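You operate a simulated robot arm through the tools that you are given. There is no shell and no other tool. Be economical: measure what you need, move in short steps, check, and stop when the job is done.

You are at the controls of a simulated two-armed robot. One attempt, no reset.

TASK
Set the slider to 50, lock it and clamp the trunking on the plywood trestle.
Fine: carry the trunking over in both hands; it lies before the rule, under the lowered clamp lever. The thumb knob locks the slider.
Where things are to end (x, y in the base frame): trunking within 60 mm of [590, 180].

The check looks at the end state, three seconds after you hand in, the way a careful person would. Anything else that was tipped, shoved, dropped, spilled or broken makes it a failure.

THE ROBOT
Two 7-joint arms with two-finger parallel grippers on one trunk, on a base that drives. Base frame: it is fixed to the floor where the robot stands at the start and does not move with it; the origin is under the middle of the robot, x ahead of it, y to its left, z up. Lengths are in mm, angles in degrees, forces in N, time in s.
The left shoulder is at the start at [50, 161, 1098], the right one opposite. With the tool pointing down near the work surface each hand reaches from about 220 to 680 mm from the robot's upright axis, wherever it stands, measured 20 degrees to its own side. Places, roughly: bed along the rule [600, 200, 800]; clamp lever [700, 200, 900]; rule slider [600, 0, 800]; thumb knob [700, 0, 800]. Payload 3.43 kg a hand.
The tool frame of a hand sits at the grasp point between the pads (the TCP): z along the fingers, y along the line on which they close. The tips reach 30 mm beyond it. The gripper opens to 94 mm. The fingers are 28 mm wide and 10 mm thick; the gripper's body (50 by 96 mm) begins 55 mm behind the TCP.
Orientation is that of the tool frame in the base frame, as a unit quaternion [x, y, z, w]. With the fingers straight down and closing along the base's y, the tool's x points along the base's -x, its y along +y and its z along -z.

THE INTERFACE
- The arms move only by the tool apply_moves. It takes "left_deltas", "right_deltas" or both (then of equal length, played together; a hand with none holds still); each is one flat list of numbers, 7 for each row, row after row: the shift along the tool's x, y, z in units of 20 mm (1.0 is 20 mm), then the turn, a rotation vector about the tool's x, y, z in units of 8 degrees (1.0 is 8 degrees), then the opening, from 0 (shut) to 1 (fully open). In form: [x, y, z, rx, ry, rz, fingers, x, y, z, rx, ry, rz, fingers, ...]. A call has 1 to 12 rows; each row shifts and turns the commanded pose from where the row before left it, along the tool's axes as they then stand. A call with a number of a shift or a turn outside -1 to 1 is refused whole. Each row takes 0.2 s and may step no farther than 50 mm and 8.6 degrees from the row before; otherwise, or with a gripper value out of range, the whole call is refused. A pose out of reach is approached as far as the arm can. The call stops where the force on the tool passes 90 N (or 10 N more than at its start, if that is more) or the arm is blocked; 0.2 s more then pass. The fingers move at their own pace (about 45 mm/s each) and stop on an object; they squeeze with about 36 N. The grip force told is the motor's: it shows also when the fingers shut on nothing. Time passes only in rows, and 0.2 s behind the last, so rows that do not move let the fingers close. The reply holds the time, the measured pose of the TCP, the force on the tool along the base axes, the opening and the grip force, in the units named above and with some noise, with the torque about the TCP (base axes, N m) and any sound that the robot's microphone picked up, and new pictures: "pictures" is both (left out), scene, wrist or none (wrist: the cameras of the hands that moved).
- Cameras (640 x 400 px; columns grow to the right, rows downward): "scene" is now at [132.2, -24.4, 1250]; the picture's right is [-0.26, -0.97, 0.00], its down [-0.29, 0.08, -0.96] and it looks along [0.92, -0.25, -0.30] (base axes); focal length 214 px, centre (320, 200). "left" rides on the left gripper at [76, -14, -102] in its tool frame; the picture's right is [0.18, 0.98, 0.00], its down [-0.75, 0.14, -0.64] and it looks along [-0.63, 0.12, 0.77] (tool axes); focal length 243 px, centre (320, 200). "right" rides on the right gripper at [76, 14, -103] in its tool frame; the picture's right is [-0.18, 0.98, 0.00], its down [-0.75, -0.14, -0.64] and it looks along [-0.63, -0.12, 0.77] (tool axes); focal length 243 px, centre (320, 200). There is no depth. A picture from a camera that has moved, and an enlarged one, comes with that camera's place and axes in the base frame and with its lens.
- slide_trunk(by): slides the trunk up (or, below 0, down) by that many mm; the arms and the scene camera ride with it, the base frame stays. It gives what a move gives, with no picture.
- roll_base(legs): drives the robot by 1 to 6 legs, each [ahead, left, turn to the left] in mm, mm and degrees, along the robot's own axes; the way and the turn of a leg run together, so that a leg with both is an arc; at most 1500 mm and 180 degrees a leg. The arms and the cameras ride along, it lands a little off, and it stops where it bumps. It gives what a move gives, and a new picture of the scene camera.
- head_to(pan, tilt): turns the head with the scene camera to pan (to the left, within 80 degrees either way) and tilt (down, from -29 to 69), counted from straight ahead of the robot. It gives what a move gives, and a new picture of the scene camera.
- zoom(camera, box): a new picture of the part [left, top, right, bottom] of that camera's present view, enlarged. No time passes.
- sign_off(): hands the job in; it is judged then, once.

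Go step by step. Nothing tells you exact positions but the pictures and the camera data: compare them with the known pose of the tool, close in by small moves and look again before you grip or let go. The budget is 120 turns and 260 pictures, counting those below and the enlarged ones. Unless the task says otherwise, let go and move clear before handing in, and close with one line.

The tools are called as name(argument=value, ...) on one line, values as JSON. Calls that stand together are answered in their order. apply_moves: Moves the arms, as the interface text tells. Its arguments: {"type":"object","properties":{"left_deltas":{"type":"array","items":{"type":"number"}},"right_deltas":{"type":"array","items":{"type":"number"}},"pictures":{"type":"string","enum":["both","scene","wrist","none"]}},"required":[]} The other tools are called the same way: slide_trunk (by) slides the trunk up or down; roll_base (legs) drives the base; head_to (pan, tilt) turns the head that bears the scene camera; zoom (camera, box) takes an enlarged picture of a part of a camera's view; sign_off () hands the job in.

At the start:

```text
clock: 0.0
left_tcp_pos: [444.8, 174.9, 1227.5]
left_tool_rot: [-0.001, 1.0, 0.001, 0.0]
left_force: [0.3, 0.6, 0.7]
left_moment: [-0.03, -0.01, -0.02]
left_finger_gap: 93.9
left_grasp_force: 0.0
right_tcp_pos: [310.5, -151.7, 1220.1]
right_tool_rot: [0.0, 1.0, 0.001, -0.001]
right_force: [0.0, 0.4, 0.1]
right_moment: [-0.01, 0.0, -0.01]
right_finger_gap: 93.8
right_grasp_force: 0.1
trunk travel left (down, up): [-125.0, 142.0]
robot x, y, heading: [-0.7, -3.4, -0.0]
head pan, tilt: [-14.9, 17.2]
```

scene: 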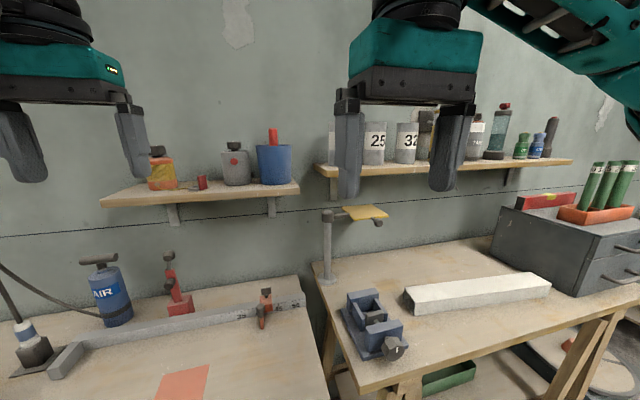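
right: 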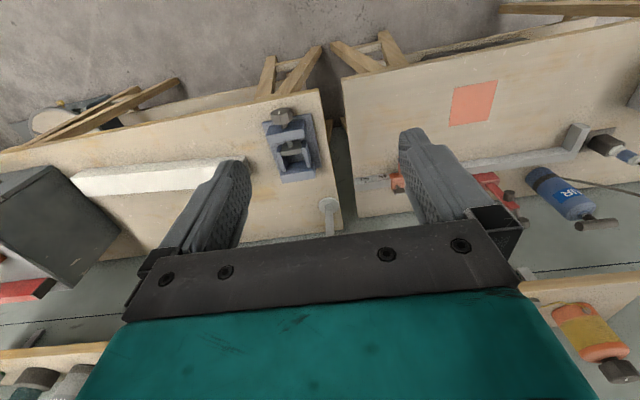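
left: 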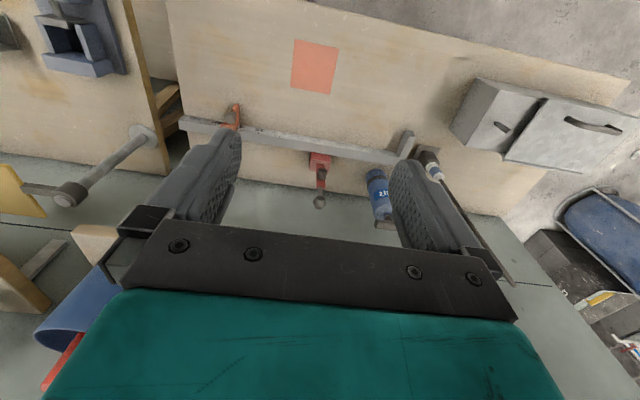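

The rule trestle with the red clamp and the orange slider is on the left, and the white trunking lies on the right trestle. I'll point the head at each one before moving.

head_to(pan=10, tilt=40)

zoom(camera="scene", box=[160, 100, 480, 300])

head_to(pan=-45, tilt=40)

```text
clock: 0.9
left_tcp_pos: [444.7, 174.3, 1225.8]
left_tool_rot: [-0.001, 1.0, 0.0, 0.0]
left_force: [0.2, -0.8, 0.8]
left_moment: [0.0, 0.03, -0.03]
left_finger_gap: 94.2
left_grasp_force: 0.0
right_tcp_pos: [310.7, -152.3, 1220.8]
right_tool_rot: [0.001, 1.0, 0.001, 0.0]
right_force: [-0.3, -0.2, -0.8]
right_moment: [-0.03, -0.02, -0.02]
right_finger_gap: 94.1
right_grasp_force: 0.0
trunk travel left (down, up): [-125.0, 142.0]
robot x, y, heading: [-0.6, 0.7, -0.0]
head pan, tilt: [10.0, 40.0]
camera scene: at [125.7, 14.4, 1214.1], right [0.17, -0.98, 0.0], down [-0.63, -0.11, -0.77], along [0.75, 0.13, -0.64], focal length 214 px, centre (320, 200)
```

scene: 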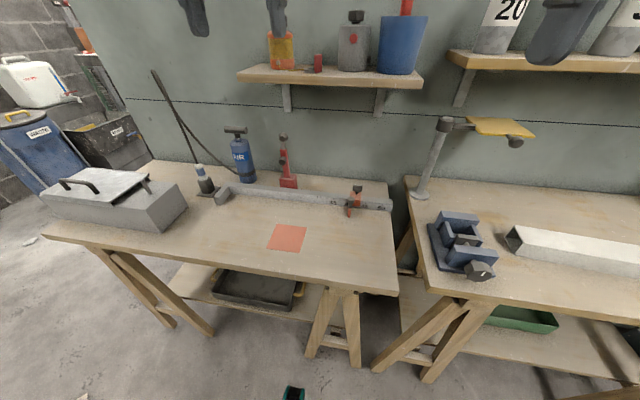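

```text
2.00 times, centred on (320, 200) of scene
camera zoom: at [125.7, 14.4, 1214.1], right [0.17, -0.98, 0.0], down [-0.63, -0.11, -0.77], along [0.75, 0.13, -0.64], focal length 429 px, centre (320, 200)
```

zoom: 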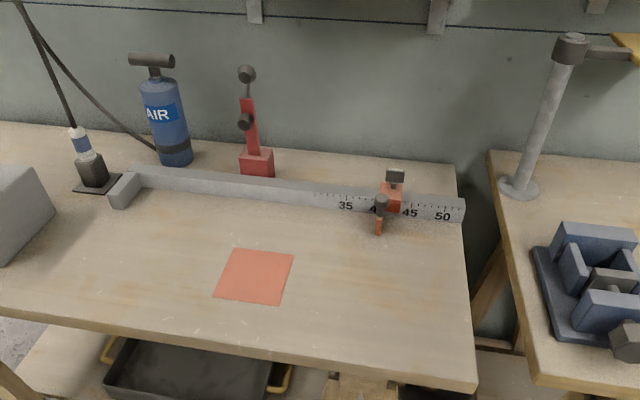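

```text
clock: 2.1
left_tcp_pos: [444.1, 174.6, 1227.5]
left_tool_rot: [-0.001, 1.0, 0.0, 0.0]
left_force: [1.1, 0.6, 0.4]
left_moment: [-0.06, 0.01, 0.01]
left_finger_gap: 94.1
left_grasp_force: 0.0
right_tcp_pos: [311.0, -151.2, 1220.2]
right_tool_rot: [0.001, 1.0, 0.001, 0.001]
right_force: [0.5, 0.2, 0.4]
right_moment: [-0.01, -0.02, 0.0]
right_finger_gap: 94.0
right_grasp_force: 0.0
trunk travel left (down, up): [-125.0, 142.0]
robot x, y, heading: [-0.7, 0.7, 0.1]
head pan, tilt: [-45.0, 40.0]
camera scene: at [102.2, -60.4, 1214.0], right [-0.71, -0.71, 0.0], down [-0.45, 0.45, -0.77], along [0.54, -0.54, -0.64], focal length 214 px, centre (320, 200)
```

scene: 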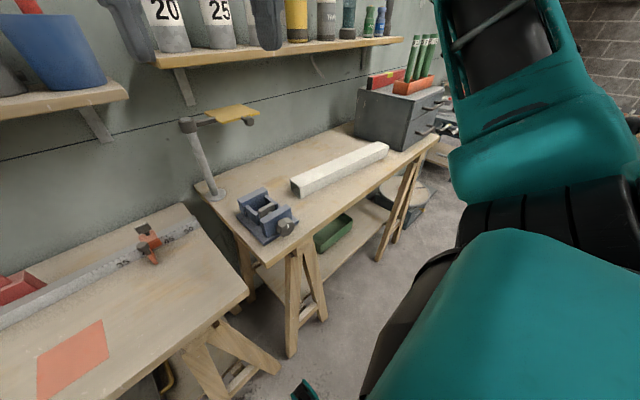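

The slider sits at about 42 on a cm rule whose stop is at the left end. I'll zoom in on the slider, the clamp and the trunking.

zoom(camera="scene", box=[230, 100, 430, 225])

head_to(pan=0, tilt=42)

zoom(camera="scene", box=[270, 150, 350, 200])

zoom(camera="scene", box=[200, 120, 320, 195])

```text
3.20 times, centred on (330, 162) of scene
camera zoom: at [102.2, -60.4, 1214.0], right [-0.71, -0.71, 0.0], down [-0.45, 0.45, -0.77], along [0.54, -0.54, -0.64], focal length 686 px, centre (288, 320)
```

zoom: 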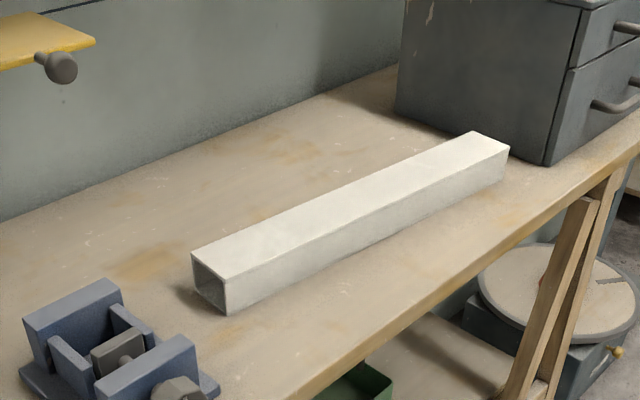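

```text
clock: 3.2
left_tcp_pos: [443.4, 174.1, 1226.5]
left_tool_rot: [-0.002, 1.0, 0.0, 0.0]
left_force: [-0.6, -0.8, -0.4]
left_moment: [-0.03, 0.0, 0.02]
left_finger_gap: 93.9
left_grasp_force: 0.1
right_tcp_pos: [311.4, -151.5, 1221.8]
right_tool_rot: [0.0, 1.0, 0.002, 0.0]
right_force: [0.5, 0.8, -0.2]
right_moment: [-0.01, 0.0, 0.05]
right_finger_gap: 94.0
right_grasp_force: 0.0
trunk travel left (down, up): [-125.0, 142.0]
robot x, y, heading: [2.4, 3.2, 0.1]
head pan, tilt: [0.0, 42.0]
camera scene: at [125.6, -0.4, 1211.1], right [0.0, -1.0, 0.0], down [-0.67, 0.0, -0.74], along [0.74, 0.0, -0.67], focal length 214 px, centre (320, 200)
```

scene: 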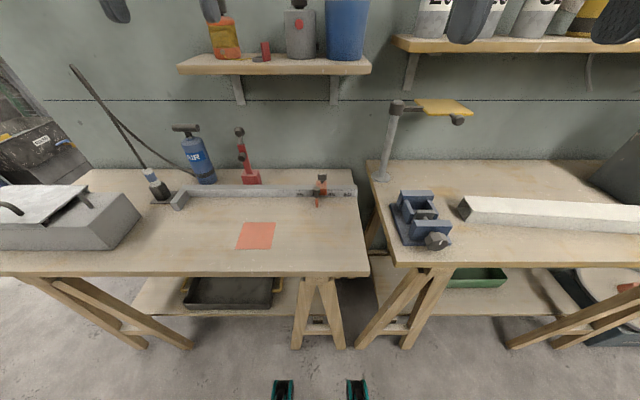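

```text
8.00 times, centred on (310, 175) of scene
camera zoom: at [125.6, -0.4, 1211.1], right [0.0, -1.0, 0.0], down [-0.67, 0.0, -0.74], along [0.74, 0.0, -0.67], focal length 1716 px, centre (400, 400)
```

zoom: 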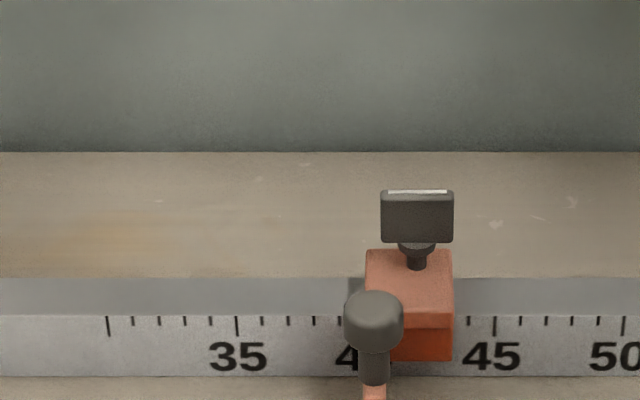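

```text
5.33 times, centred on (260, 158) of scene
camera zoom: at [125.6, -0.4, 1211.1], right [0.0, -1.0, 0.0], down [-0.67, 0.0, -0.74], along [0.74, 0.0, -0.67], focal length 1144 px, centre (640, 427)
```

zoom: 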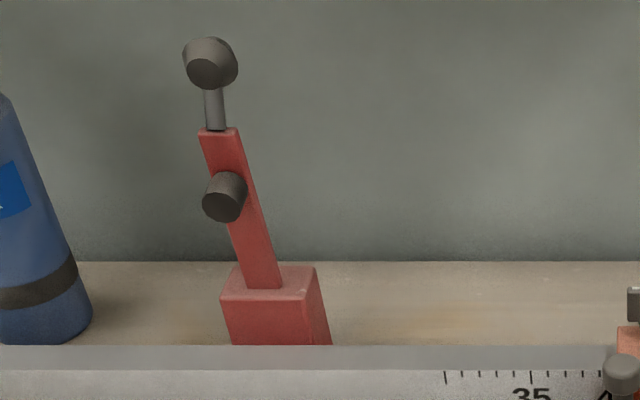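

The carriage is orange, with a wing knob on top and a dark post at its front left. I'll bring the right hand closer for a wrist view and triangulate from that.

apply_moves(right_deltas=[-0.6, 0.65, 0.95, 0, 0, 0, 1, -0.6, 0.65, 0.95, 0, 0, 0, 1, -0.6, 0.65, 0.95, 0, 0, 0, 1, -0.6, 0.65, 0.95, 0, 0, 0, 1, -0.6, 0.65, 0.95, 0, 0, 0, 1, -0.6, 0.65, 0.95, 0, 0, 0, 1, -0.6, 0.65, 0.95, 0, 0, 0, 1, -0.6, 0.65, 0.95, 0, 0, 0, 1, -0.6, 0.65, 0.95, 0, 0, 0, 1, -0.6, 0.65, 0.95, 0, 0, 0, 1])

zoom(camera="right", box=[220, 80, 420, 205])

```text
clock: 5.5
left_tcp_pos: [444.8, 176.0, 1227.5]
left_tool_rot: [0.0, 1.0, 0.001, 0.0]
left_force: [0.6, 0.2, 0.0]
left_moment: [0.01, 0.0, -0.01]
left_finger_gap: 94.1
left_grasp_force: 0.0
right_tcp_pos: [432.2, -22.7, 1031.0]
right_tool_rot: [0.001, 1.0, 0.001, -0.001]
right_force: [0.3, -0.2, -0.4]
right_moment: [0.04, 0.0, 0.03]
right_finger_gap: 93.8
right_grasp_force: 0.1
trunk travel left (down, up): [-125.0, 142.0]
robot x, y, heading: [-0.5, 0.5, 0.0]
head pan, tilt: [0.0, 42.0]
camera scene: at [125.8, -0.1, 1211.1], right [0.0, -1.0, 0.0], down [-0.67, 0.0, -0.74], along [0.74, 0.0, -0.67], focal length 214 px, centre (320, 200)
camera right: at [356.4, -8.2, 1134.1], right [0.19, 0.98, 0.0], down [0.75, -0.14, 0.64], along [0.63, -0.12, -0.77], focal length 243 px, centre (320, 200)
```

scene: 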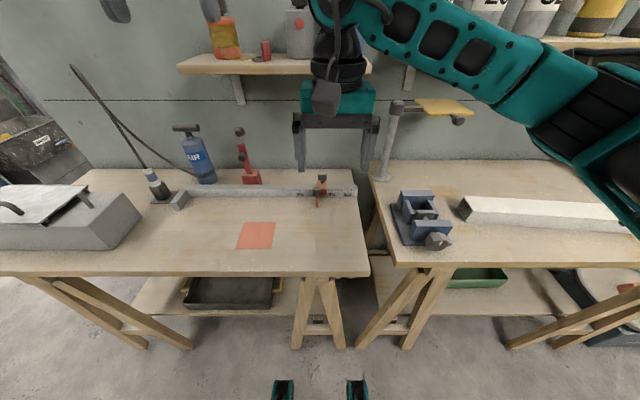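
right: 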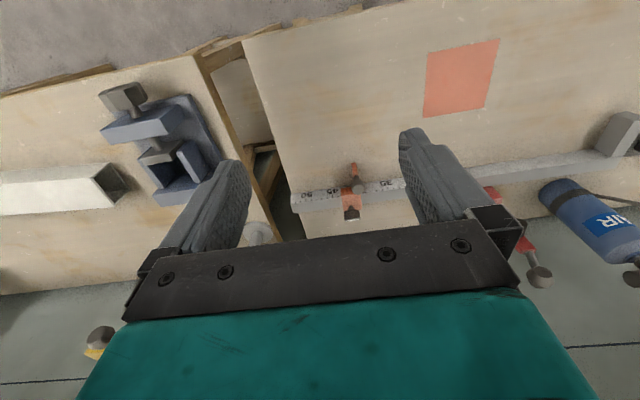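

```text
3.20 times, centred on (320, 142) of right
camera zoom: at [356.4, -8.2, 1134.1], right [0.19, 0.98, 0.0], down [0.75, -0.14, 0.64], along [0.63, -0.12, -0.77], focal length 776 px, centre (320, 384)
```

zoom: 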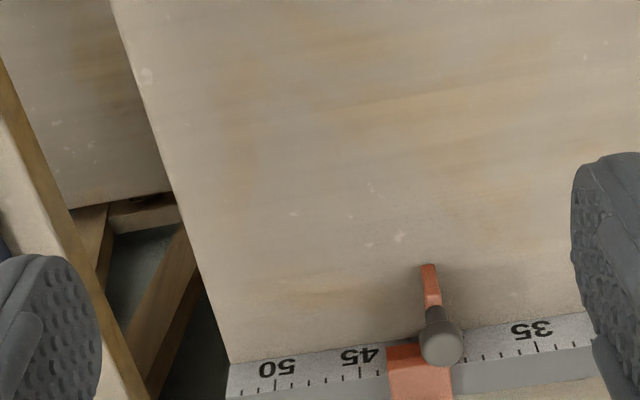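

Triangulating puts the table at z≈757, the rule's front face at x≈641, and the scale at 10 mm per unit with zero at y≈412. Next is a closer look for the carriage's index mark.

apply_moves(right_deltas=[-0.63, 0, 0.94, 0, 0, 0, 1, -0.63, 0, 0.94, 0, 0, 0, 1, -0.63, 0, 0.94, 0, 0, 0, 1, -0.63, 0, 0.94, 0, 0, 0, 1, -0.63, 0, 0.94, 0, 0, 0, 1, -0.63, 0, 0.94, 0, 0, 0, 1, -0.63, 0, 0.94, 0, 0, 0, 1], pictures="wrist")

zoom(camera="right", box=[240, 100, 440, 225])

zoom(camera="scene", box=[300, 165, 364, 205])

```text
clock: 7.0
left_tcp_pos: [444.6, 175.3, 1226.2]
left_tool_rot: [-0.001, 1.0, 0.0, 0.001]
left_force: [-0.1, -0.6, -0.6]
left_moment: [-0.02, 0.01, 0.01]
left_finger_gap: 93.9
left_grasp_force: 0.1
right_tcp_pos: [520.8, -21.0, 898.2]
right_tool_rot: [0.0, 1.0, 0.001, 0.001]
right_force: [-0.8, -0.4, 0.2]
right_moment: [0.02, 0.02, 0.0]
right_finger_gap: 94.3
right_grasp_force: 0.1
trunk travel left (down, up): [-125.0, 142.0]
robot x, y, heading: [1.2, 4.2, 0.1]
head pan, tilt: [0.0, 42.0]
camera right: at [443.2, -6.7, 1001.9], right [0.18, 0.98, 0.0], down [0.75, -0.14, 0.64], along [0.63, -0.12, -0.77], focal length 243 px, centre (320, 200)
```

right: 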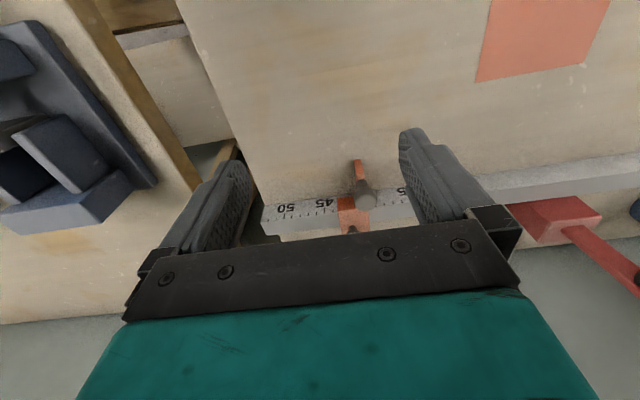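

```text
3.20 times, centred on (340, 162) of right
camera zoom: at [443.2, -6.7, 1001.9], right [0.18, 0.98, 0.0], down [0.75, -0.14, 0.64], along [0.63, -0.12, -0.77], focal length 776 px, centre (256, 320)
```

zoom: 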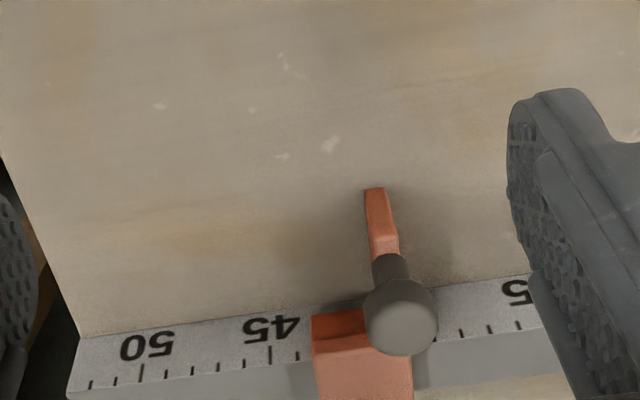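

```text
10.00 times, centred on (332, 185) of scene
camera zoom: at [125.8, -0.3, 1211.1], right [0.0, -1.0, 0.0], down [-0.67, 0.0, -0.74], along [0.74, 0.0, -0.67], focal length 2145 px, centre (200, 350)
```

zoom: 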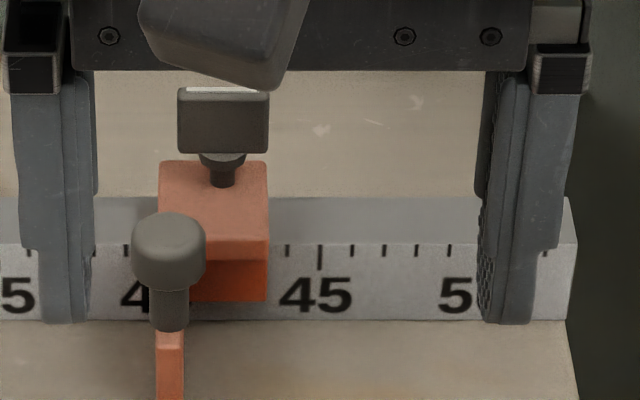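

The carriage's left face and the arm's left face both read about 40.0. I'll zoom in to look for an index line.

zoom(camera="right", box=[328, 150, 392, 240])

zoom(camera="scene", box=[308, 170, 340, 210])

zoom(camera="left", box=[180, 90, 260, 140])

```text
4.44 times, centred on (360, 195) of right
camera zoom: at [443.2, -6.7, 1001.9], right [0.18, 0.98, 0.0], down [0.75, -0.14, 0.64], along [0.63, -0.12, -0.77], focal length 1078 px, centre (142, 222)
```

zoom: 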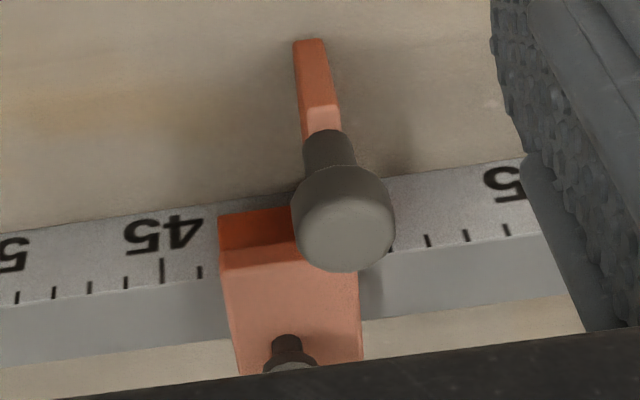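

```text
10.00 times, centred on (324, 190) of scene
camera zoom: at [125.8, -0.3, 1211.1], right [0.0, -1.0, 0.0], down [-0.67, 0.0, -0.74], along [0.74, 0.0, -0.67], focal length 2145 px, centre (280, 300)
```

zoom: 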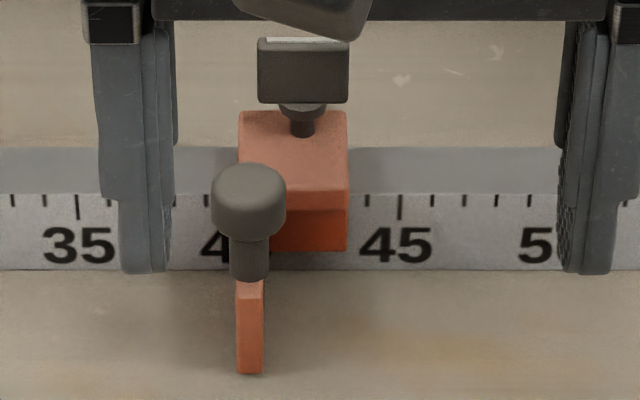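

```text
8.00 times, centred on (220, 115) of left
camera zoom: at [367.9, 161.1, 1329.3], right [-0.19, 0.98, 0.0], down [0.75, 0.14, 0.64], along [0.63, 0.12, -0.77], focal length 1941 px, centre (1120, 880)
```

zoom: 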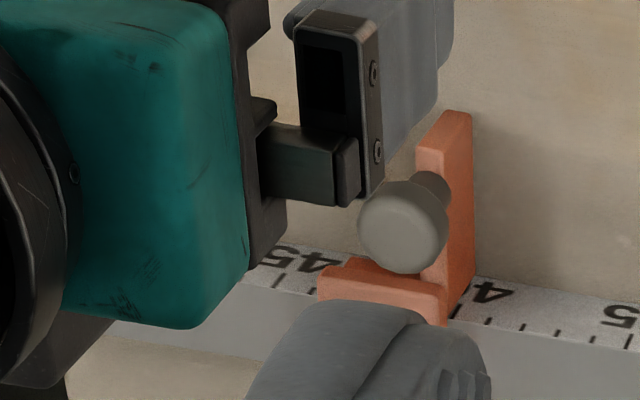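

The index is the stop face on the arm's +y side, which now reads 40, so the slider must move 100 mm toward -y. The post handle is at about (590, 8, 835), and I'll put the open right hand around it.

apply_moves(right_deltas=[-0.86, 0.36, 0, 0, 0, 0, 1, -0.86, 0.36, 0, 0, 0, 0, 1, -0.86, 0.36, 0, 0, 0, 0, 1, -0.86, 0.36, 0, 0, 0, 0, 1, 0, 0, 0.8, 0, 0, 0, 1, 0, 0, 0.8, 0, 0, 0, 1, 0, 0, 0.8, 0, 0, 0, 1, 0, 0, 0.8, 0, 0, 0, 1])

zoom(camera="scene", box=[280, 150, 376, 210])

```text
clock: 8.8
left_tcp_pos: [444.8, 175.1, 1226.1]
left_tool_rot: [-0.001, 1.0, 0.0, 0.0]
left_force: [0.0, -0.6, 0.1]
left_moment: [0.0, -0.03, -0.01]
left_finger_gap: 94.2
left_grasp_force: 0.1
right_tcp_pos: [589.5, 7.5, 834.4]
right_tool_rot: [0.0, 1.0, 0.001, 0.0]
right_force: [0.1, 0.4, -0.9]
right_moment: [0.01, 0.01, 0.03]
right_finger_gap: 94.1
right_grasp_force: 0.1
trunk travel left (down, up): [-125.0, 142.0]
robot x, y, heading: [-1.1, -0.2, -0.1]
head pan, tilt: [0.0, 42.0]
camera scene: at [125.7, -0.2, 1211.1], right [0.0, -1.0, 0.0], down [-0.67, 0.0, -0.74], along [0.74, 0.0, -0.67], focal length 214 px, centre (320, 200)
camera right: at [511.7, 20.7, 938.6], right [0.18, 0.98, 0.0], down [0.75, -0.14, 0.64], along [0.63, -0.12, -0.77], focal length 243 px, centre (320, 200)
```

scene: 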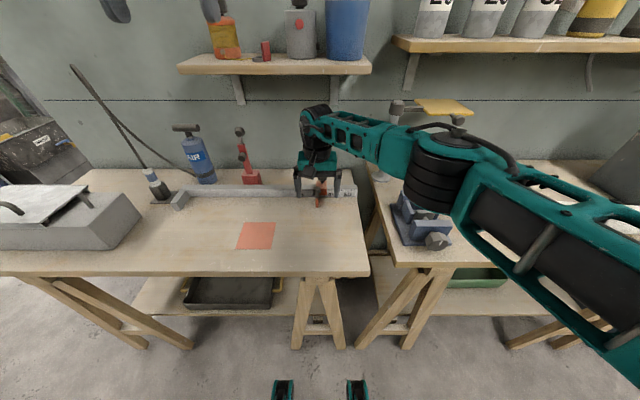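
right: 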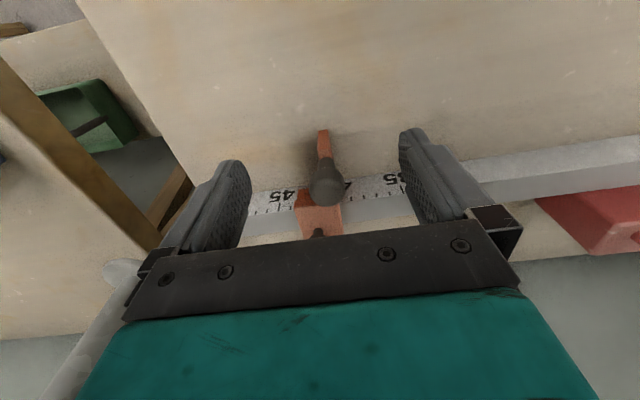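

```text
6.67 times, centred on (328, 180) of scene
camera zoom: at [125.7, -0.2, 1211.1], right [0.0, -1.0, 0.0], down [-0.67, 0.0, -0.74], along [0.74, 0.0, -0.67], focal length 1430 px, centre (267, 333)
```

zoom: 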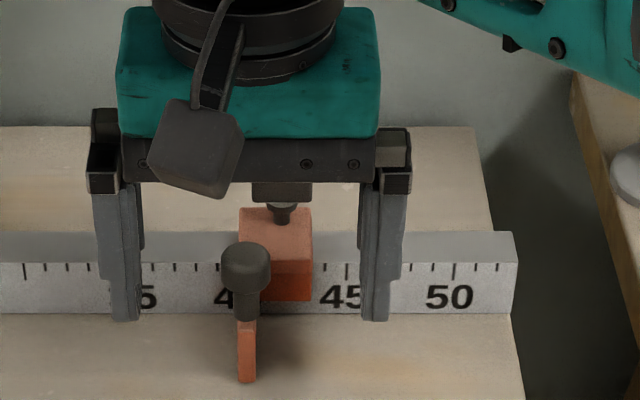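

The handle sits between the pads at the TCP, so I'll close on it.

apply_moves(right_deltas=[0, 0, 0, 0, 0, 0, 0.1, 0, 0, 0, 0, 0, 0, 0.1, 0, 0, 0, 0, 0, 0, 0.1, 0, 0, 0, 0, 0, 0, 0.1, 0, 0, 0, 0, 0, 0, 0.1, 0, 0, 0, 0, 0, 0, 0.1], pictures="none")

apply_moves(right_deltas=[0, -0.7, 0, 0, 0, 0, 0.1, 0, -0.7, 0, 0, 0, 0, 0.1, 0, -0.7, 0, 0, 0, 0, 0.1, 0, -0.7, 0, 0, 0, 0, 0.1, 0, -0.7, 0, 0, 0, 0, 0.1, 0, -0.7, 0, 0, 0, 0, 0.1], pictures="none")

zoom(camera="scene", box=[300, 150, 396, 210])

```text
clock: 10.2
left_tcp_pos: [444.6, 175.5, 1228.6]
left_tool_rot: [-0.001, 1.0, 0.001, 0.0]
left_force: [-0.2, -0.9, 0.7]
left_moment: [-0.01, -0.05, -0.01]
left_finger_gap: 93.8
left_grasp_force: 0.2
right_tcp_pos: [588.9, 6.3, 835.0]
right_tool_rot: [0.0, 1.0, 0.001, 0.0]
right_force: [-0.5, 0.1, -0.3]
right_moment: [-0.01, 0.0, 0.01]
right_finger_gap: 21.0
right_grasp_force: 44.5
trunk travel left (down, up): [-125.0, 142.0]
robot x, y, heading: [-0.8, -1.0, 0.1]
head pan, tilt: [0.0, 42.0]
```

```text
clock: 11.7
left_tcp_pos: [442.8, 174.2, 1227.2]
left_tool_rot: [-0.001, 1.0, 0.0, -0.001]
left_force: [0.1, 0.2, 0.2]
left_moment: [-0.03, -0.02, 0.01]
left_finger_gap: 94.0
left_grasp_force: 0.1
right_tcp_pos: [588.0, -77.8, 835.0]
right_tool_rot: [0.001, 1.0, 0.0, 0.0]
right_force: [1.9, -0.4, -0.2]
right_moment: [0.14, 0.15, -0.03]
right_finger_gap: 20.8
right_grasp_force: 45.3
trunk travel left (down, up): [-125.0, 142.0]
robot x, y, heading: [-1.5, 4.6, 0.1]
head pan, tilt: [0.0, 42.0]
```

```text
6.67 times, centred on (348, 180) of scene
camera zoom: at [125.7, -0.4, 1211.1], right [0.0, -1.0, 0.0], down [-0.67, 0.0, -0.74], along [0.74, 0.0, -0.67], focal length 1430 px, centre (133, 333)
```

zoom: 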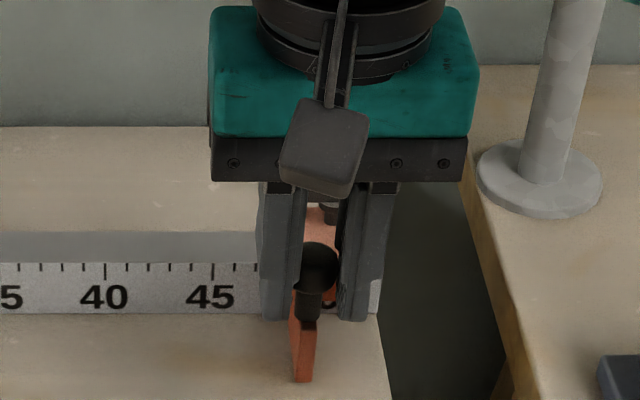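

The slider moves freely and now reads about 48.4, so I'll move it 16 mm more.

apply_moves(right_deltas=[0, -0.4, 0, 0, 0, 0, 0.1, 0, -0.4, 0, 0, 0, 0, 0.1, 0, 0, 0, 0, 0, 0, 0.1], pictures="wrist")

apply_moves(right_deltas=[0, 0, 0, 0, 0, 0, 0.7, 0, 0, 0, 0, 0, 0, 0.7, 0, 0, 0, 0, 0, 0, 0.7, 0, 0, 0, 0, 0, 0, 0.7, 0, 0, -0.9, 0, 0, 0, 0.7, 0, 0, -0.9, 0, 0, 0, 0.7, 0, 0, -0.9, 0, 0, 0, 0.7, 0, 0, -0.9, 0, 0, 0, 0.7, 0.9, 0.3, -0.5, 0, 0, 0, 0.7, 0.9, 0.3, 0, 0, 0, 0, 0.7, 0.9, 0.3, 0, 0, 0, 0, 0.7, 0.9, 0.3, 0, 0, 0, 0, 0.7], pictures="wrist")

zoom(camera="scene", box=[310, 165, 374, 205])

zoom(camera="right", box=[240, 100, 400, 230])

```text
clock: 12.4
left_tcp_pos: [444.2, 174.9, 1226.6]
left_tool_rot: [-0.001, 1.0, 0.0, 0.0]
left_force: [-0.3, -0.7, 0.9]
left_moment: [0.02, 0.0, 0.05]
left_finger_gap: 93.6
left_grasp_force: 0.0
right_tcp_pos: [586.9, -92.8, 834.3]
right_tool_rot: [0.0, 1.0, 0.002, 0.0]
right_force: [1.3, 1.0, 1.4]
right_moment: [0.01, 0.32, 0.04]
right_finger_gap: 21.2
right_grasp_force: 45.0
trunk travel left (down, up): [-125.0, 142.0]
robot x, y, heading: [4.6, 0.7, -0.0]
head pan, tilt: [0.0, 42.0]
camera right: at [511.6, -78.7, 938.9], right [0.19, 0.98, 0.0], down [0.75, -0.14, 0.64], along [0.63, -0.12, -0.77], focal length 243 px, centre (320, 200)
```

right: 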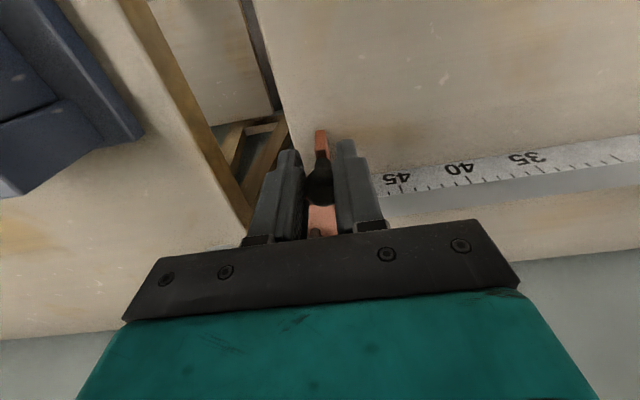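

```text
clock: 15.1
left_tcp_pos: [443.4, 175.4, 1225.9]
left_tool_rot: [-0.001, 1.0, 0.0, 0.0]
left_force: [-0.1, -0.8, 0.6]
left_moment: [0.03, 0.0, 0.02]
left_finger_gap: 94.1
left_grasp_force: 0.1
right_tcp_pos: [515.8, -67.2, 917.5]
right_tool_rot: [0.001, 1.0, 0.001, -0.001]
right_force: [0.4, -0.2, 0.1]
right_moment: [-0.03, 0.01, -0.01]
right_finger_gap: 65.4
right_grasp_force: 0.0
trunk travel left (down, up): [-125.0, 142.0]
robot x, y, heading: [2.2, -1.0, 0.1]
head pan, tilt: [0.0, 42.0]
camera right: at [439.4, -54.5, 1021.3], right [0.19, 0.98, 0.0], down [0.75, -0.14, 0.64], along [0.63, -0.12, -0.77], focal length 243 px, centre (320, 200)
```

right: 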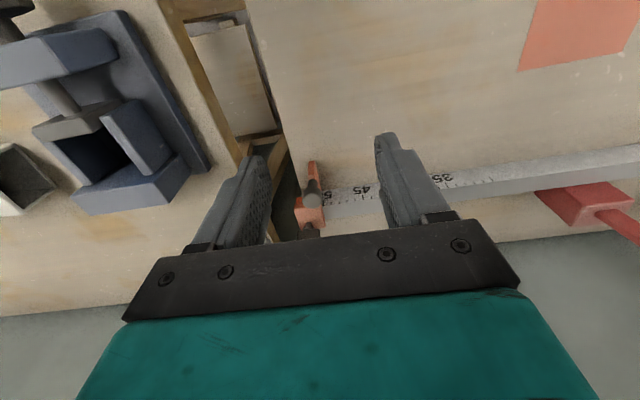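

```text
10.00 times, centred on (342, 185) of scene
camera zoom: at [125.5, -0.3, 1211.1], right [0.0, -1.0, 0.0], down [-0.67, 0.0, -0.74], along [0.74, 0.0, -0.67], focal length 2145 px, centre (100, 350)
```

zoom: 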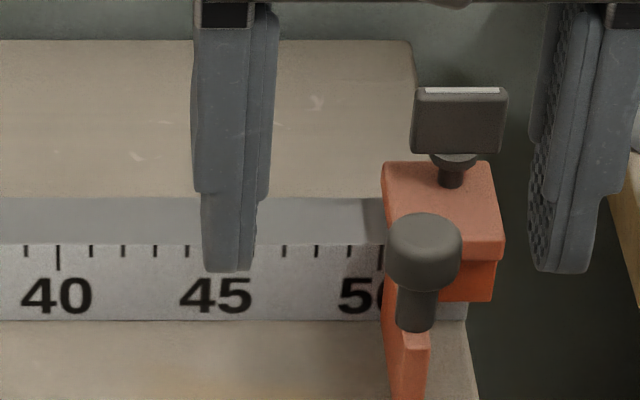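

```text
3.08 times, centred on (320, 165) of right
camera zoom: at [439.4, -54.5, 1021.3], right [0.19, 0.98, 0.0], down [0.75, -0.14, 0.64], along [0.63, -0.12, -0.77], focal length 746 px, centre (320, 308)
```

zoom: 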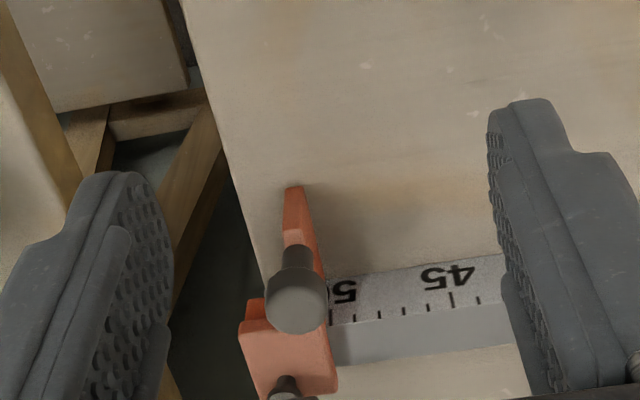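

The stop face is exactly at the 50 tick. Next is the wing knob at about (661, -109, 821), so I'll turn the right hand 90° to get the pads closing along x.

apply_moves(right_deltas=[0, 0, 0, 0, 0, -0.9375, 0.6, 0, 0, 0, 0, 0, -0.9375, 0.6, 0, 0, 0, 0, 0, -0.9375, 0.6, 0, 0, 0, 0, 0, -0.9375, 0.6, 0, 0, 0, 0, 0, -0.9375, 0.6, 0, 0, 0, 0, 0, -0.9375, 0.6, 0, 0, 0, 0, 0, -0.9375, 0.6, 0, 0, 0, 0, 0, -0.9375, 0.6, 0, 0, 0, 0, 0, -0.9375, 0.6, 0, 0, 0, 0, 0, -0.9375, 0.6, 0, 0, 0, 0, 0, -0.9375, 0.6, 0, 0, 0, 0, 0, -0.9375, 0.6])

```text
clock: 17.6
left_tcp_pos: [444.9, 173.5, 1226.8]
left_tool_rot: [-0.001, 1.0, 0.0, 0.0]
left_force: [0.3, -0.3, 0.1]
left_moment: [-0.01, -0.02, 0.01]
left_finger_gap: 94.0
left_grasp_force: 0.1
right_tcp_pos: [516.9, -68.3, 917.8]
right_tool_rot: [-0.412, 0.911, 0.001, -0.001]
right_force: [-0.3, -0.1, 0.3]
right_moment: [0.01, 0.0, 0.01]
right_finger_gap: 56.7
right_grasp_force: 0.2
right hand out of reach, approached as far as the arm can: row 7, 8, 9, 10, 11, 12
trunk travel left (down, up): [-125.0, 142.0]
robot x, y, heading: [0.3, 1.0, -0.1]
head pan, tilt: [0.0, 42.0]
camera scene: at [125.6, -0.3, 1211.1], right [0.0, -1.0, 0.0], down [-0.67, 0.0, -0.74], along [0.74, 0.0, -0.67], focal length 214 px, centre (320, 200)
camera right: at [455.3, -116.7, 1020.6], right [-0.62, 0.79, 0.0], down [0.6, 0.47, 0.64], along [0.51, 0.4, -0.77], focal length 243 px, centre (320, 200)
```

scene: 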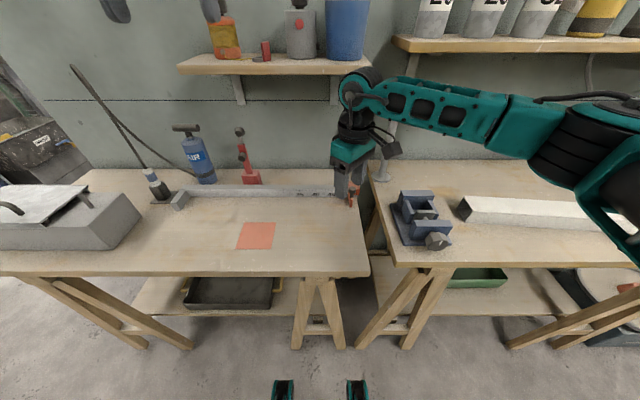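
right: 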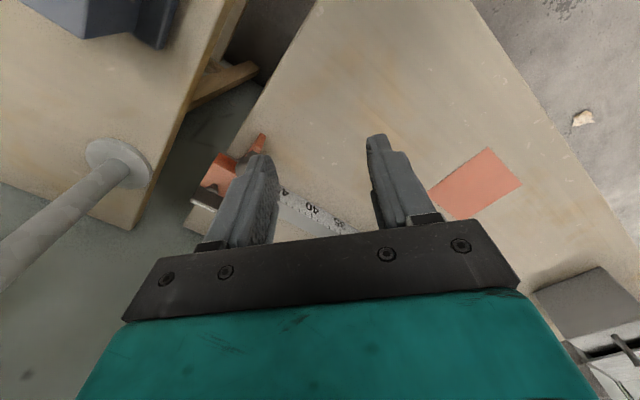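

The wrist hits its limit at -49° that way. I'll unwind and turn the other way.

apply_moves(right_deltas=[0, 0, 0, 0, 0, 0.9375, 0.6, 0, 0, 0, 0, 0, 0.9375, 0.6, 0, 0, 0, 0, 0, 0.9375, 0.6, 0, 0, 0, 0, 0, 0.9375, 0.6, 0, 0, 0, 0, 0, 0.9375, 0.6, 0, 0, 0, 0, 0, 0.9375, 0.6, 0, 0, 0, 0, 0, 0.9375, 0.6, 0, 0, 0, 0, 0, 0.9375, 0.6, 0, 0, 0, 0, 0, 0.9375, 0.6, 0, 0, 0, 0, 0, 0.9375, 0.6, 0, 0, 0, 0, 0, 0.9375, 0.6, 0, 0, 0, 0, 0, 0.9375, 0.6], pictures="none")

apply_moves(right_deltas=[0, 0, 0, 0, 0, 0.9375, 0.6, 0, 0, 0, 0, 0, 0.9375, 0.6, 0, 0, 0, 0, 0, 0.9375, 0.6, 0, 0, 0, 0, 0, 0.9375, 0.6, 0, 0, 0, 0, 0, 0.9375, 0.6, 0, 0, 0, 0, 0, 0.9375, 0.6, 0, 0, 0, 0, 0, 0.9375, 0.6, 0, 0, 0, 0, 0, 0.9375, 0.6, 0, 0, 0, 0, 0, 0.9375, 0.6, 0, 0, 0, 0, 0, 0.9375, 0.6, 0, 0, 0, 0, 0, 0.9375, 0.6, 0, 0, 0, 0, 0, 0.9375, 0.6])

```text
clock: 20.2
left_tcp_pos: [444.4, 175.4, 1227.4]
left_tool_rot: [-0.001, 1.0, 0.0, 0.001]
left_force: [-0.2, 0.4, -0.5]
left_moment: [-0.03, 0.02, -0.01]
left_finger_gap: 93.9
left_grasp_force: 0.0
right_tcp_pos: [516.3, -68.5, 916.0]
right_tool_rot: [0.354, 0.935, 0.0, -0.002]
right_force: [-0.2, 0.6, -0.1]
right_moment: [0.01, 0.03, 0.07]
right_finger_gap: 56.1
right_grasp_force: 0.1
trunk travel left (down, up): [-125.0, 142.0]
robot x, y, heading: [0.5, 0.7, 0.2]
head pan, tilt: [0.0, 42.0]
```

```text
clock: 22.9
left_tcp_pos: [444.8, 174.9, 1226.3]
left_tool_rot: [-0.001, 1.0, -0.001, 0.0]
left_force: [-0.5, 0.5, -0.7]
left_moment: [0.01, -0.04, -0.02]
left_finger_gap: 93.9
left_grasp_force: 0.1
right_tcp_pos: [515.7, -68.9, 917.1]
right_tool_rot: [0.912, 0.41, 0.0, 0.0]
right_force: [0.4, -0.1, -0.3]
right_moment: [0.0, -0.03, -0.02]
right_finger_gap: 56.3
right_grasp_force: 0.1
trunk travel left (down, up): [-125.0, 142.0]
robot x, y, heading: [1.0, -2.2, 0.3]
head pan, tilt: [0.0, 42.0]
camera scene: at [125.6, -0.3, 1211.1], right [0.0, -1.0, 0.0], down [-0.67, 0.0, -0.74], along [0.74, 0.0, -0.67], focal length 214 px, centre (320, 200)
camera right: at [577.4, -21.9, 1020.5], right [0.61, -0.79, 0.0], down [-0.6, -0.47, 0.64], along [-0.51, -0.39, -0.77], focal length 243 px, centre (320, 200)
```

scene: 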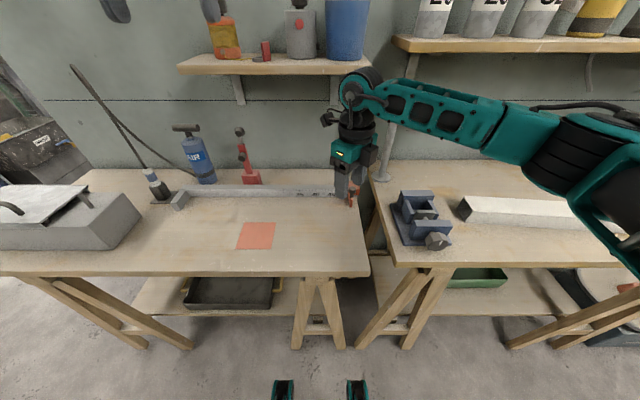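
right: 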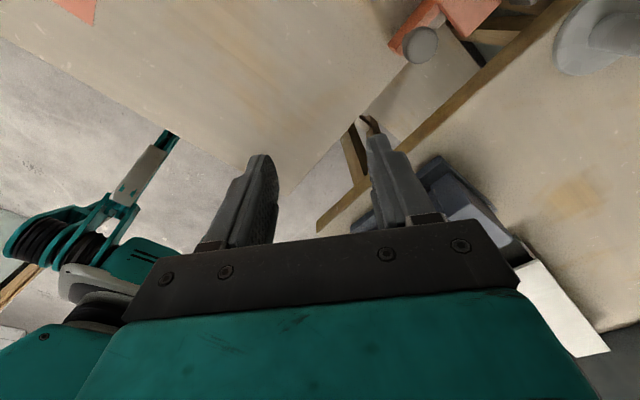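

The positive direction has plenty of range. I'll set yaw +90 and move above the knob.

apply_moves(right_deltas=[0, 0, 0, 0, 0, -0.867, 0.55, 0, 0, 0, 0, 0, -0.867, 0.55, 0, 0, 0, 0, 0, -0.867, 0.55, 0, 0, 0, 0, 0, -0.867, 0.55, 0, 0, 0, 0, 0, -0.867, 0.55, 0, 0, 0, 0, 0, -0.867, 0.55], pictures="none")

apply_moves(right_deltas=[-0.25, 0.9, 0, 0, 0, 0, 0.55, -0.25, 0.9, 0, 0, 0, 0, 0.55, -0.25, 0.9, 0, 0, 0, 0, 0.55, -0.25, 0.9, 0, 0, 0, 0, 0.55, -0.25, 0.9, 0, 0, 0, 0, 0.55, -0.25, 0.9, 0, 0, 0, 0, 0.55, -0.25, 0.9, 0, 0, 0, 0, 0.55, -0.25, 0.9, 0, 0, 0, 0, 0.55])

zoom(camera="right", box=[240, 100, 400, 230])

zoom(camera="scene", box=[310, 155, 390, 205])

```text
clock: 24.2
left_tcp_pos: [445.1, 175.0, 1227.0]
left_tool_rot: [-0.001, 1.0, 0.0, 0.0]
left_force: [0.1, 0.2, -0.1]
left_moment: [-0.02, -0.01, -0.01]
left_finger_gap: 93.9
left_grasp_force: 0.0
right_tcp_pos: [515.3, -68.7, 918.4]
right_tool_rot: [0.703, 0.711, 0.001, -0.001]
right_force: [0.5, -0.3, 0.3]
right_moment: [-0.01, 0.01, -0.02]
right_finger_gap: 51.8
right_grasp_force: 0.1
trunk travel left (down, up): [-125.0, 142.0]
robot x, y, heading: [2.1, -0.1, 0.4]
head pan, tilt: [0.0, 42.0]
```

```text
clock: 26.1
left_tcp_pos: [429.8, 176.6, 1231.7]
left_tool_rot: [-0.001, 1.0, -0.001, 0.007]
left_force: [-1.2, 0.0, 0.2]
left_moment: [0.03, 0.01, 0.0]
left_finger_gap: 94.1
left_grasp_force: 0.1
right_tcp_pos: [621.4, -92.1, 918.2]
right_tool_rot: [0.695, 0.719, -0.001, 0.001]
right_force: [0.4, 0.3, 0.2]
right_moment: [0.01, -0.01, -0.02]
right_finger_gap: 51.9
right_grasp_force: 0.1
right hand out of reach, approached as far as the arm can: row 7, 8
trunk travel left (down, up): [-125.0, 142.0]
robot x, y, heading: [0.8, 1.1, -0.1]
head pan, tilt: [0.0, 42.0]
camera scene: at [111.4, 1.6, 1212.2], right [0.0, -1.0, 0.0], down [-0.66, 0.0, -0.75], along [0.75, 0.0, -0.66], focal length 214 px, centre (320, 200)
camera right: at [632.5, -15.0, 1021.3], right [0.99, -0.15, 0.0], down [-0.12, -0.76, 0.64], along [-0.1, -0.64, -0.77], focal length 243 px, centre (320, 200)
```

scene: 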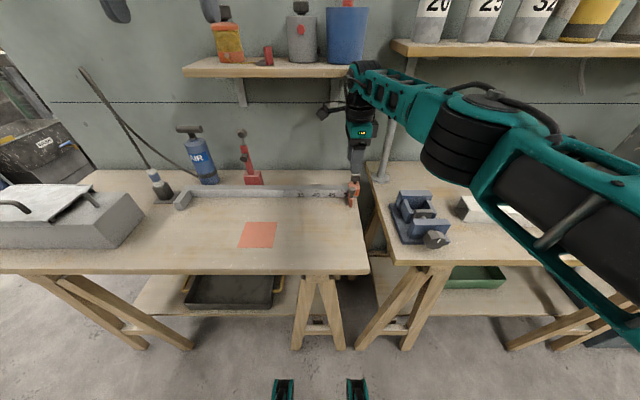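
right: 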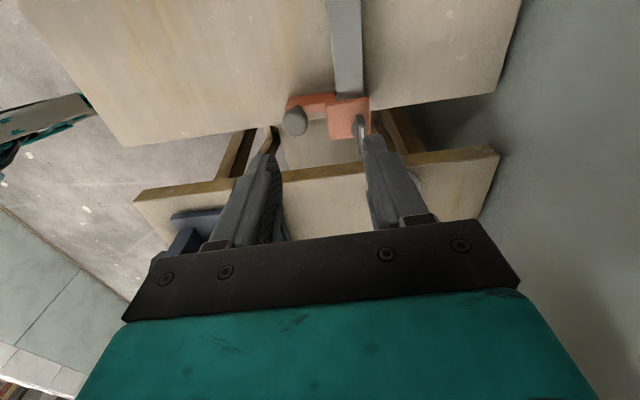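

```text
3.08 times, centred on (320, 165) of right
camera zoom: at [632.5, -15.0, 1021.3], right [0.99, -0.15, 0.0], down [-0.12, -0.76, 0.64], along [-0.1, -0.64, -0.77], focal length 746 px, centre (320, 308)
```

zoom: 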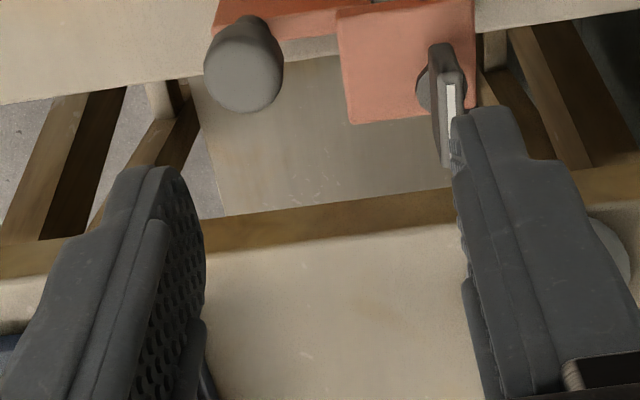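

```text
8.00 times, centred on (350, 180) of scene
camera zoom: at [111.4, 1.6, 1212.2], right [0.0, -1.0, 0.0], down [-0.66, 0.0, -0.75], along [0.75, 0.0, -0.66], focal length 1716 px, centre (80, 360)
```

zoom: 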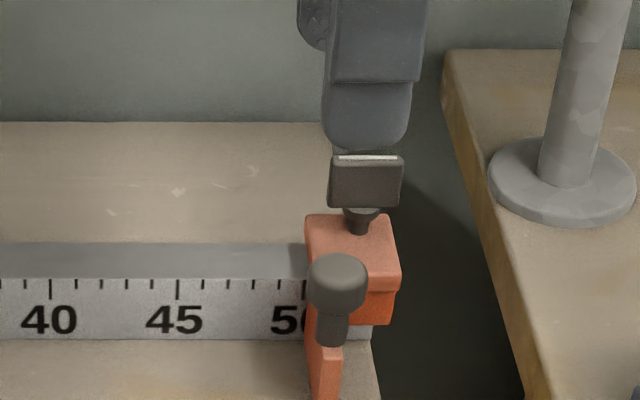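

The hand is at its reach limit. I'll back it off slightly, then drive the base ahead 90 mm, since the table edge is about 130 mm clear of the base front.

apply_moves(right_deltas=[0, -0.9, 0, 0, 0, 0, 0.55, 0, -0.9, 0, 0, 0, 0, 0.55, 0, -0.9, 0, 0, 0, 0, 0.55, 0, -0.9, 0, 0, 0, 0, 0.55], pictures="none")

roll_base(legs=[[90, 0, 0]])

```text
clock: 27.1
left_tcp_pos: [445.0, 173.7, 1227.2]
left_tool_rot: [0.0, 1.0, 0.0, 0.0]
left_force: [0.2, -0.4, 0.3]
left_moment: [0.0, 0.0, 0.0]
left_finger_gap: 93.9
left_grasp_force: 0.1
right_tcp_pos: [565.1, -106.2, 917.3]
right_tool_rot: [0.706, 0.708, 0.001, 0.0]
right_force: [0.3, -0.2, 0.4]
right_moment: [-0.02, 0.02, -0.01]
right_finger_gap: 51.8
right_grasp_force: 0.0
trunk travel left (down, up): [-125.0, 142.0]
robot x, y, heading: [-0.9, 0.7, -0.1]
head pan, tilt: [0.0, 42.0]
```

```text
clock: 28.1
left_tcp_pos: [506.9, 170.7, 1227.5]
left_tool_rot: [-0.001, 1.0, 0.0, 0.001]
left_force: [0.3, -0.4, 0.0]
left_moment: [0.02, -0.01, 0.02]
left_finger_gap: 94.0
left_grasp_force: 0.0
right_tcp_pos: [620.8, -106.2, 916.7]
right_tool_rot: [0.7, 0.715, -0.001, -0.001]
right_force: [-0.7, -0.4, 0.7]
right_moment: [-0.01, 0.01, 0.0]
right_finger_gap: 51.7
right_grasp_force: 0.1
trunk travel left (down, up): [-125.0, 142.0]
robot x, y, heading: [67.0, -5.5, -0.3]
head pan, tilt: [0.0, 42.0]
stopped in leg 1: the robot was blocked; the commanded pose is now the measured one
camera scene: at [186.1, -2.7, 1211.8], right [-0.01, -1.0, 0.0], down [-0.67, 0.0, -0.75], along [0.75, 0.0, -0.67], focal length 214 px, centre (320, 200)
```

scene: 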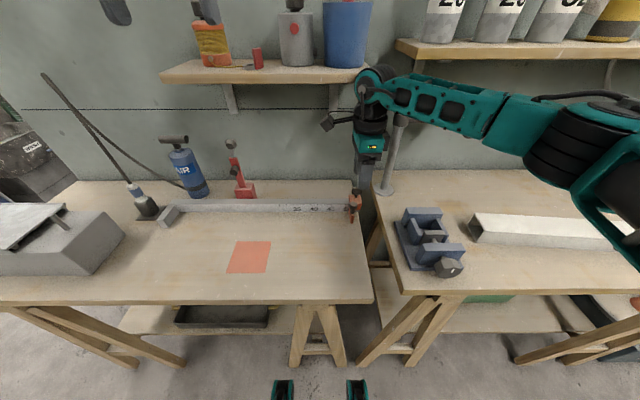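

The base stopped against something at about 62 mm, so I'll back off a few mm and look at what it touched.

roll_base(legs=[[-8, 0, 0.3]])

head_to(pan=0, tilt=65)

zoom(camera="right", box=[240, 100, 400, 230])

```text
clock: 28.9
left_tcp_pos: [503.1, 176.3, 1224.6]
left_tool_rot: [-0.003, 1.0, 0.001, -0.002]
left_force: [-0.1, 0.9, 0.4]
left_moment: [-0.04, 0.04, 0.01]
left_finger_gap: 94.0
left_grasp_force: 0.0
right_tcp_pos: [616.9, -102.2, 912.2]
right_tool_rot: [0.698, 0.717, -0.005, -0.002]
right_force: [0.3, 0.2, -0.5]
right_moment: [0.0, -0.02, 0.0]
right_finger_gap: 51.8
right_grasp_force: 0.1
trunk travel left (down, up): [-125.0, 142.0]
robot x, y, heading: [59.2, -2.6, 0.1]
head pan, tilt: [0.0, 42.0]
camera scene: at [183.8, -0.2, 1211.1], right [0.0, -1.0, 0.0], down [-0.67, 0.0, -0.74], along [0.74, 0.0, -0.67], focal length 214 px, centre (320, 200)
```

scene: 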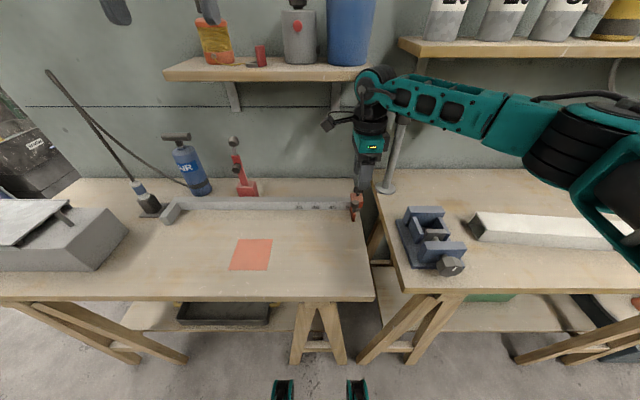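

```text
clock: 29.7
left_tcp_pos: [503.5, 176.6, 1223.8]
left_tool_rot: [-0.003, 1.0, 0.0, -0.002]
left_force: [0.2, -0.3, -0.9]
left_moment: [0.01, -0.01, -0.02]
left_finger_gap: 94.2
left_grasp_force: 0.1
right_tcp_pos: [616.8, -103.2, 913.2]
right_tool_rot: [0.698, 0.716, -0.005, -0.002]
right_force: [-0.4, 0.2, 0.4]
right_moment: [-0.03, -0.02, 0.0]
right_finger_gap: 51.8
right_grasp_force: 0.0
trunk travel left (down, up): [-125.0, 142.0]
robot x, y, heading: [60.3, 1.4, 0.1]
head pan, tilt: [0.0, 65.0]
camera scene: at [161.0, -0.3, 1181.8], right [0.0, -1.0, 0.0], down [-0.91, 0.0, -0.42], along [0.42, 0.0, -0.91], focal length 214 px, centre (320, 200)
```

scene: 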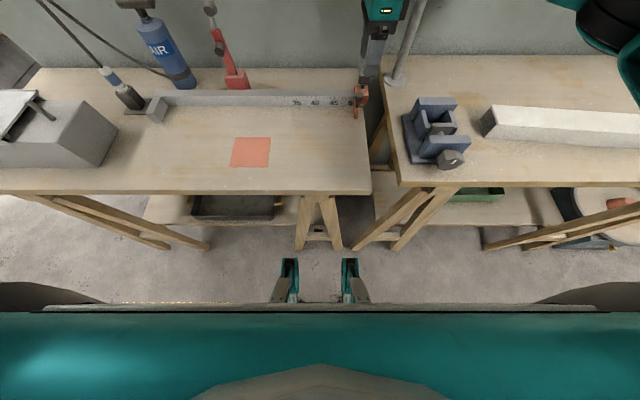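

```text
3.08 times, centred on (320, 165) of right
camera zoom: at [630.6, -25.5, 1015.7], right [0.99, -0.16, -0.01], down [-0.12, -0.75, 0.65], along [-0.11, -0.64, -0.76], focal length 746 px, centre (320, 308)
```

zoom: 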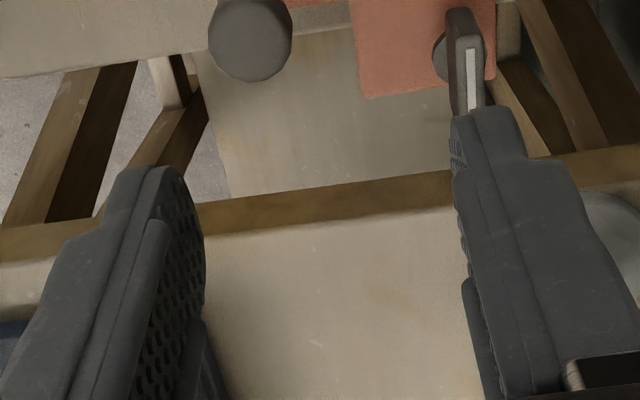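

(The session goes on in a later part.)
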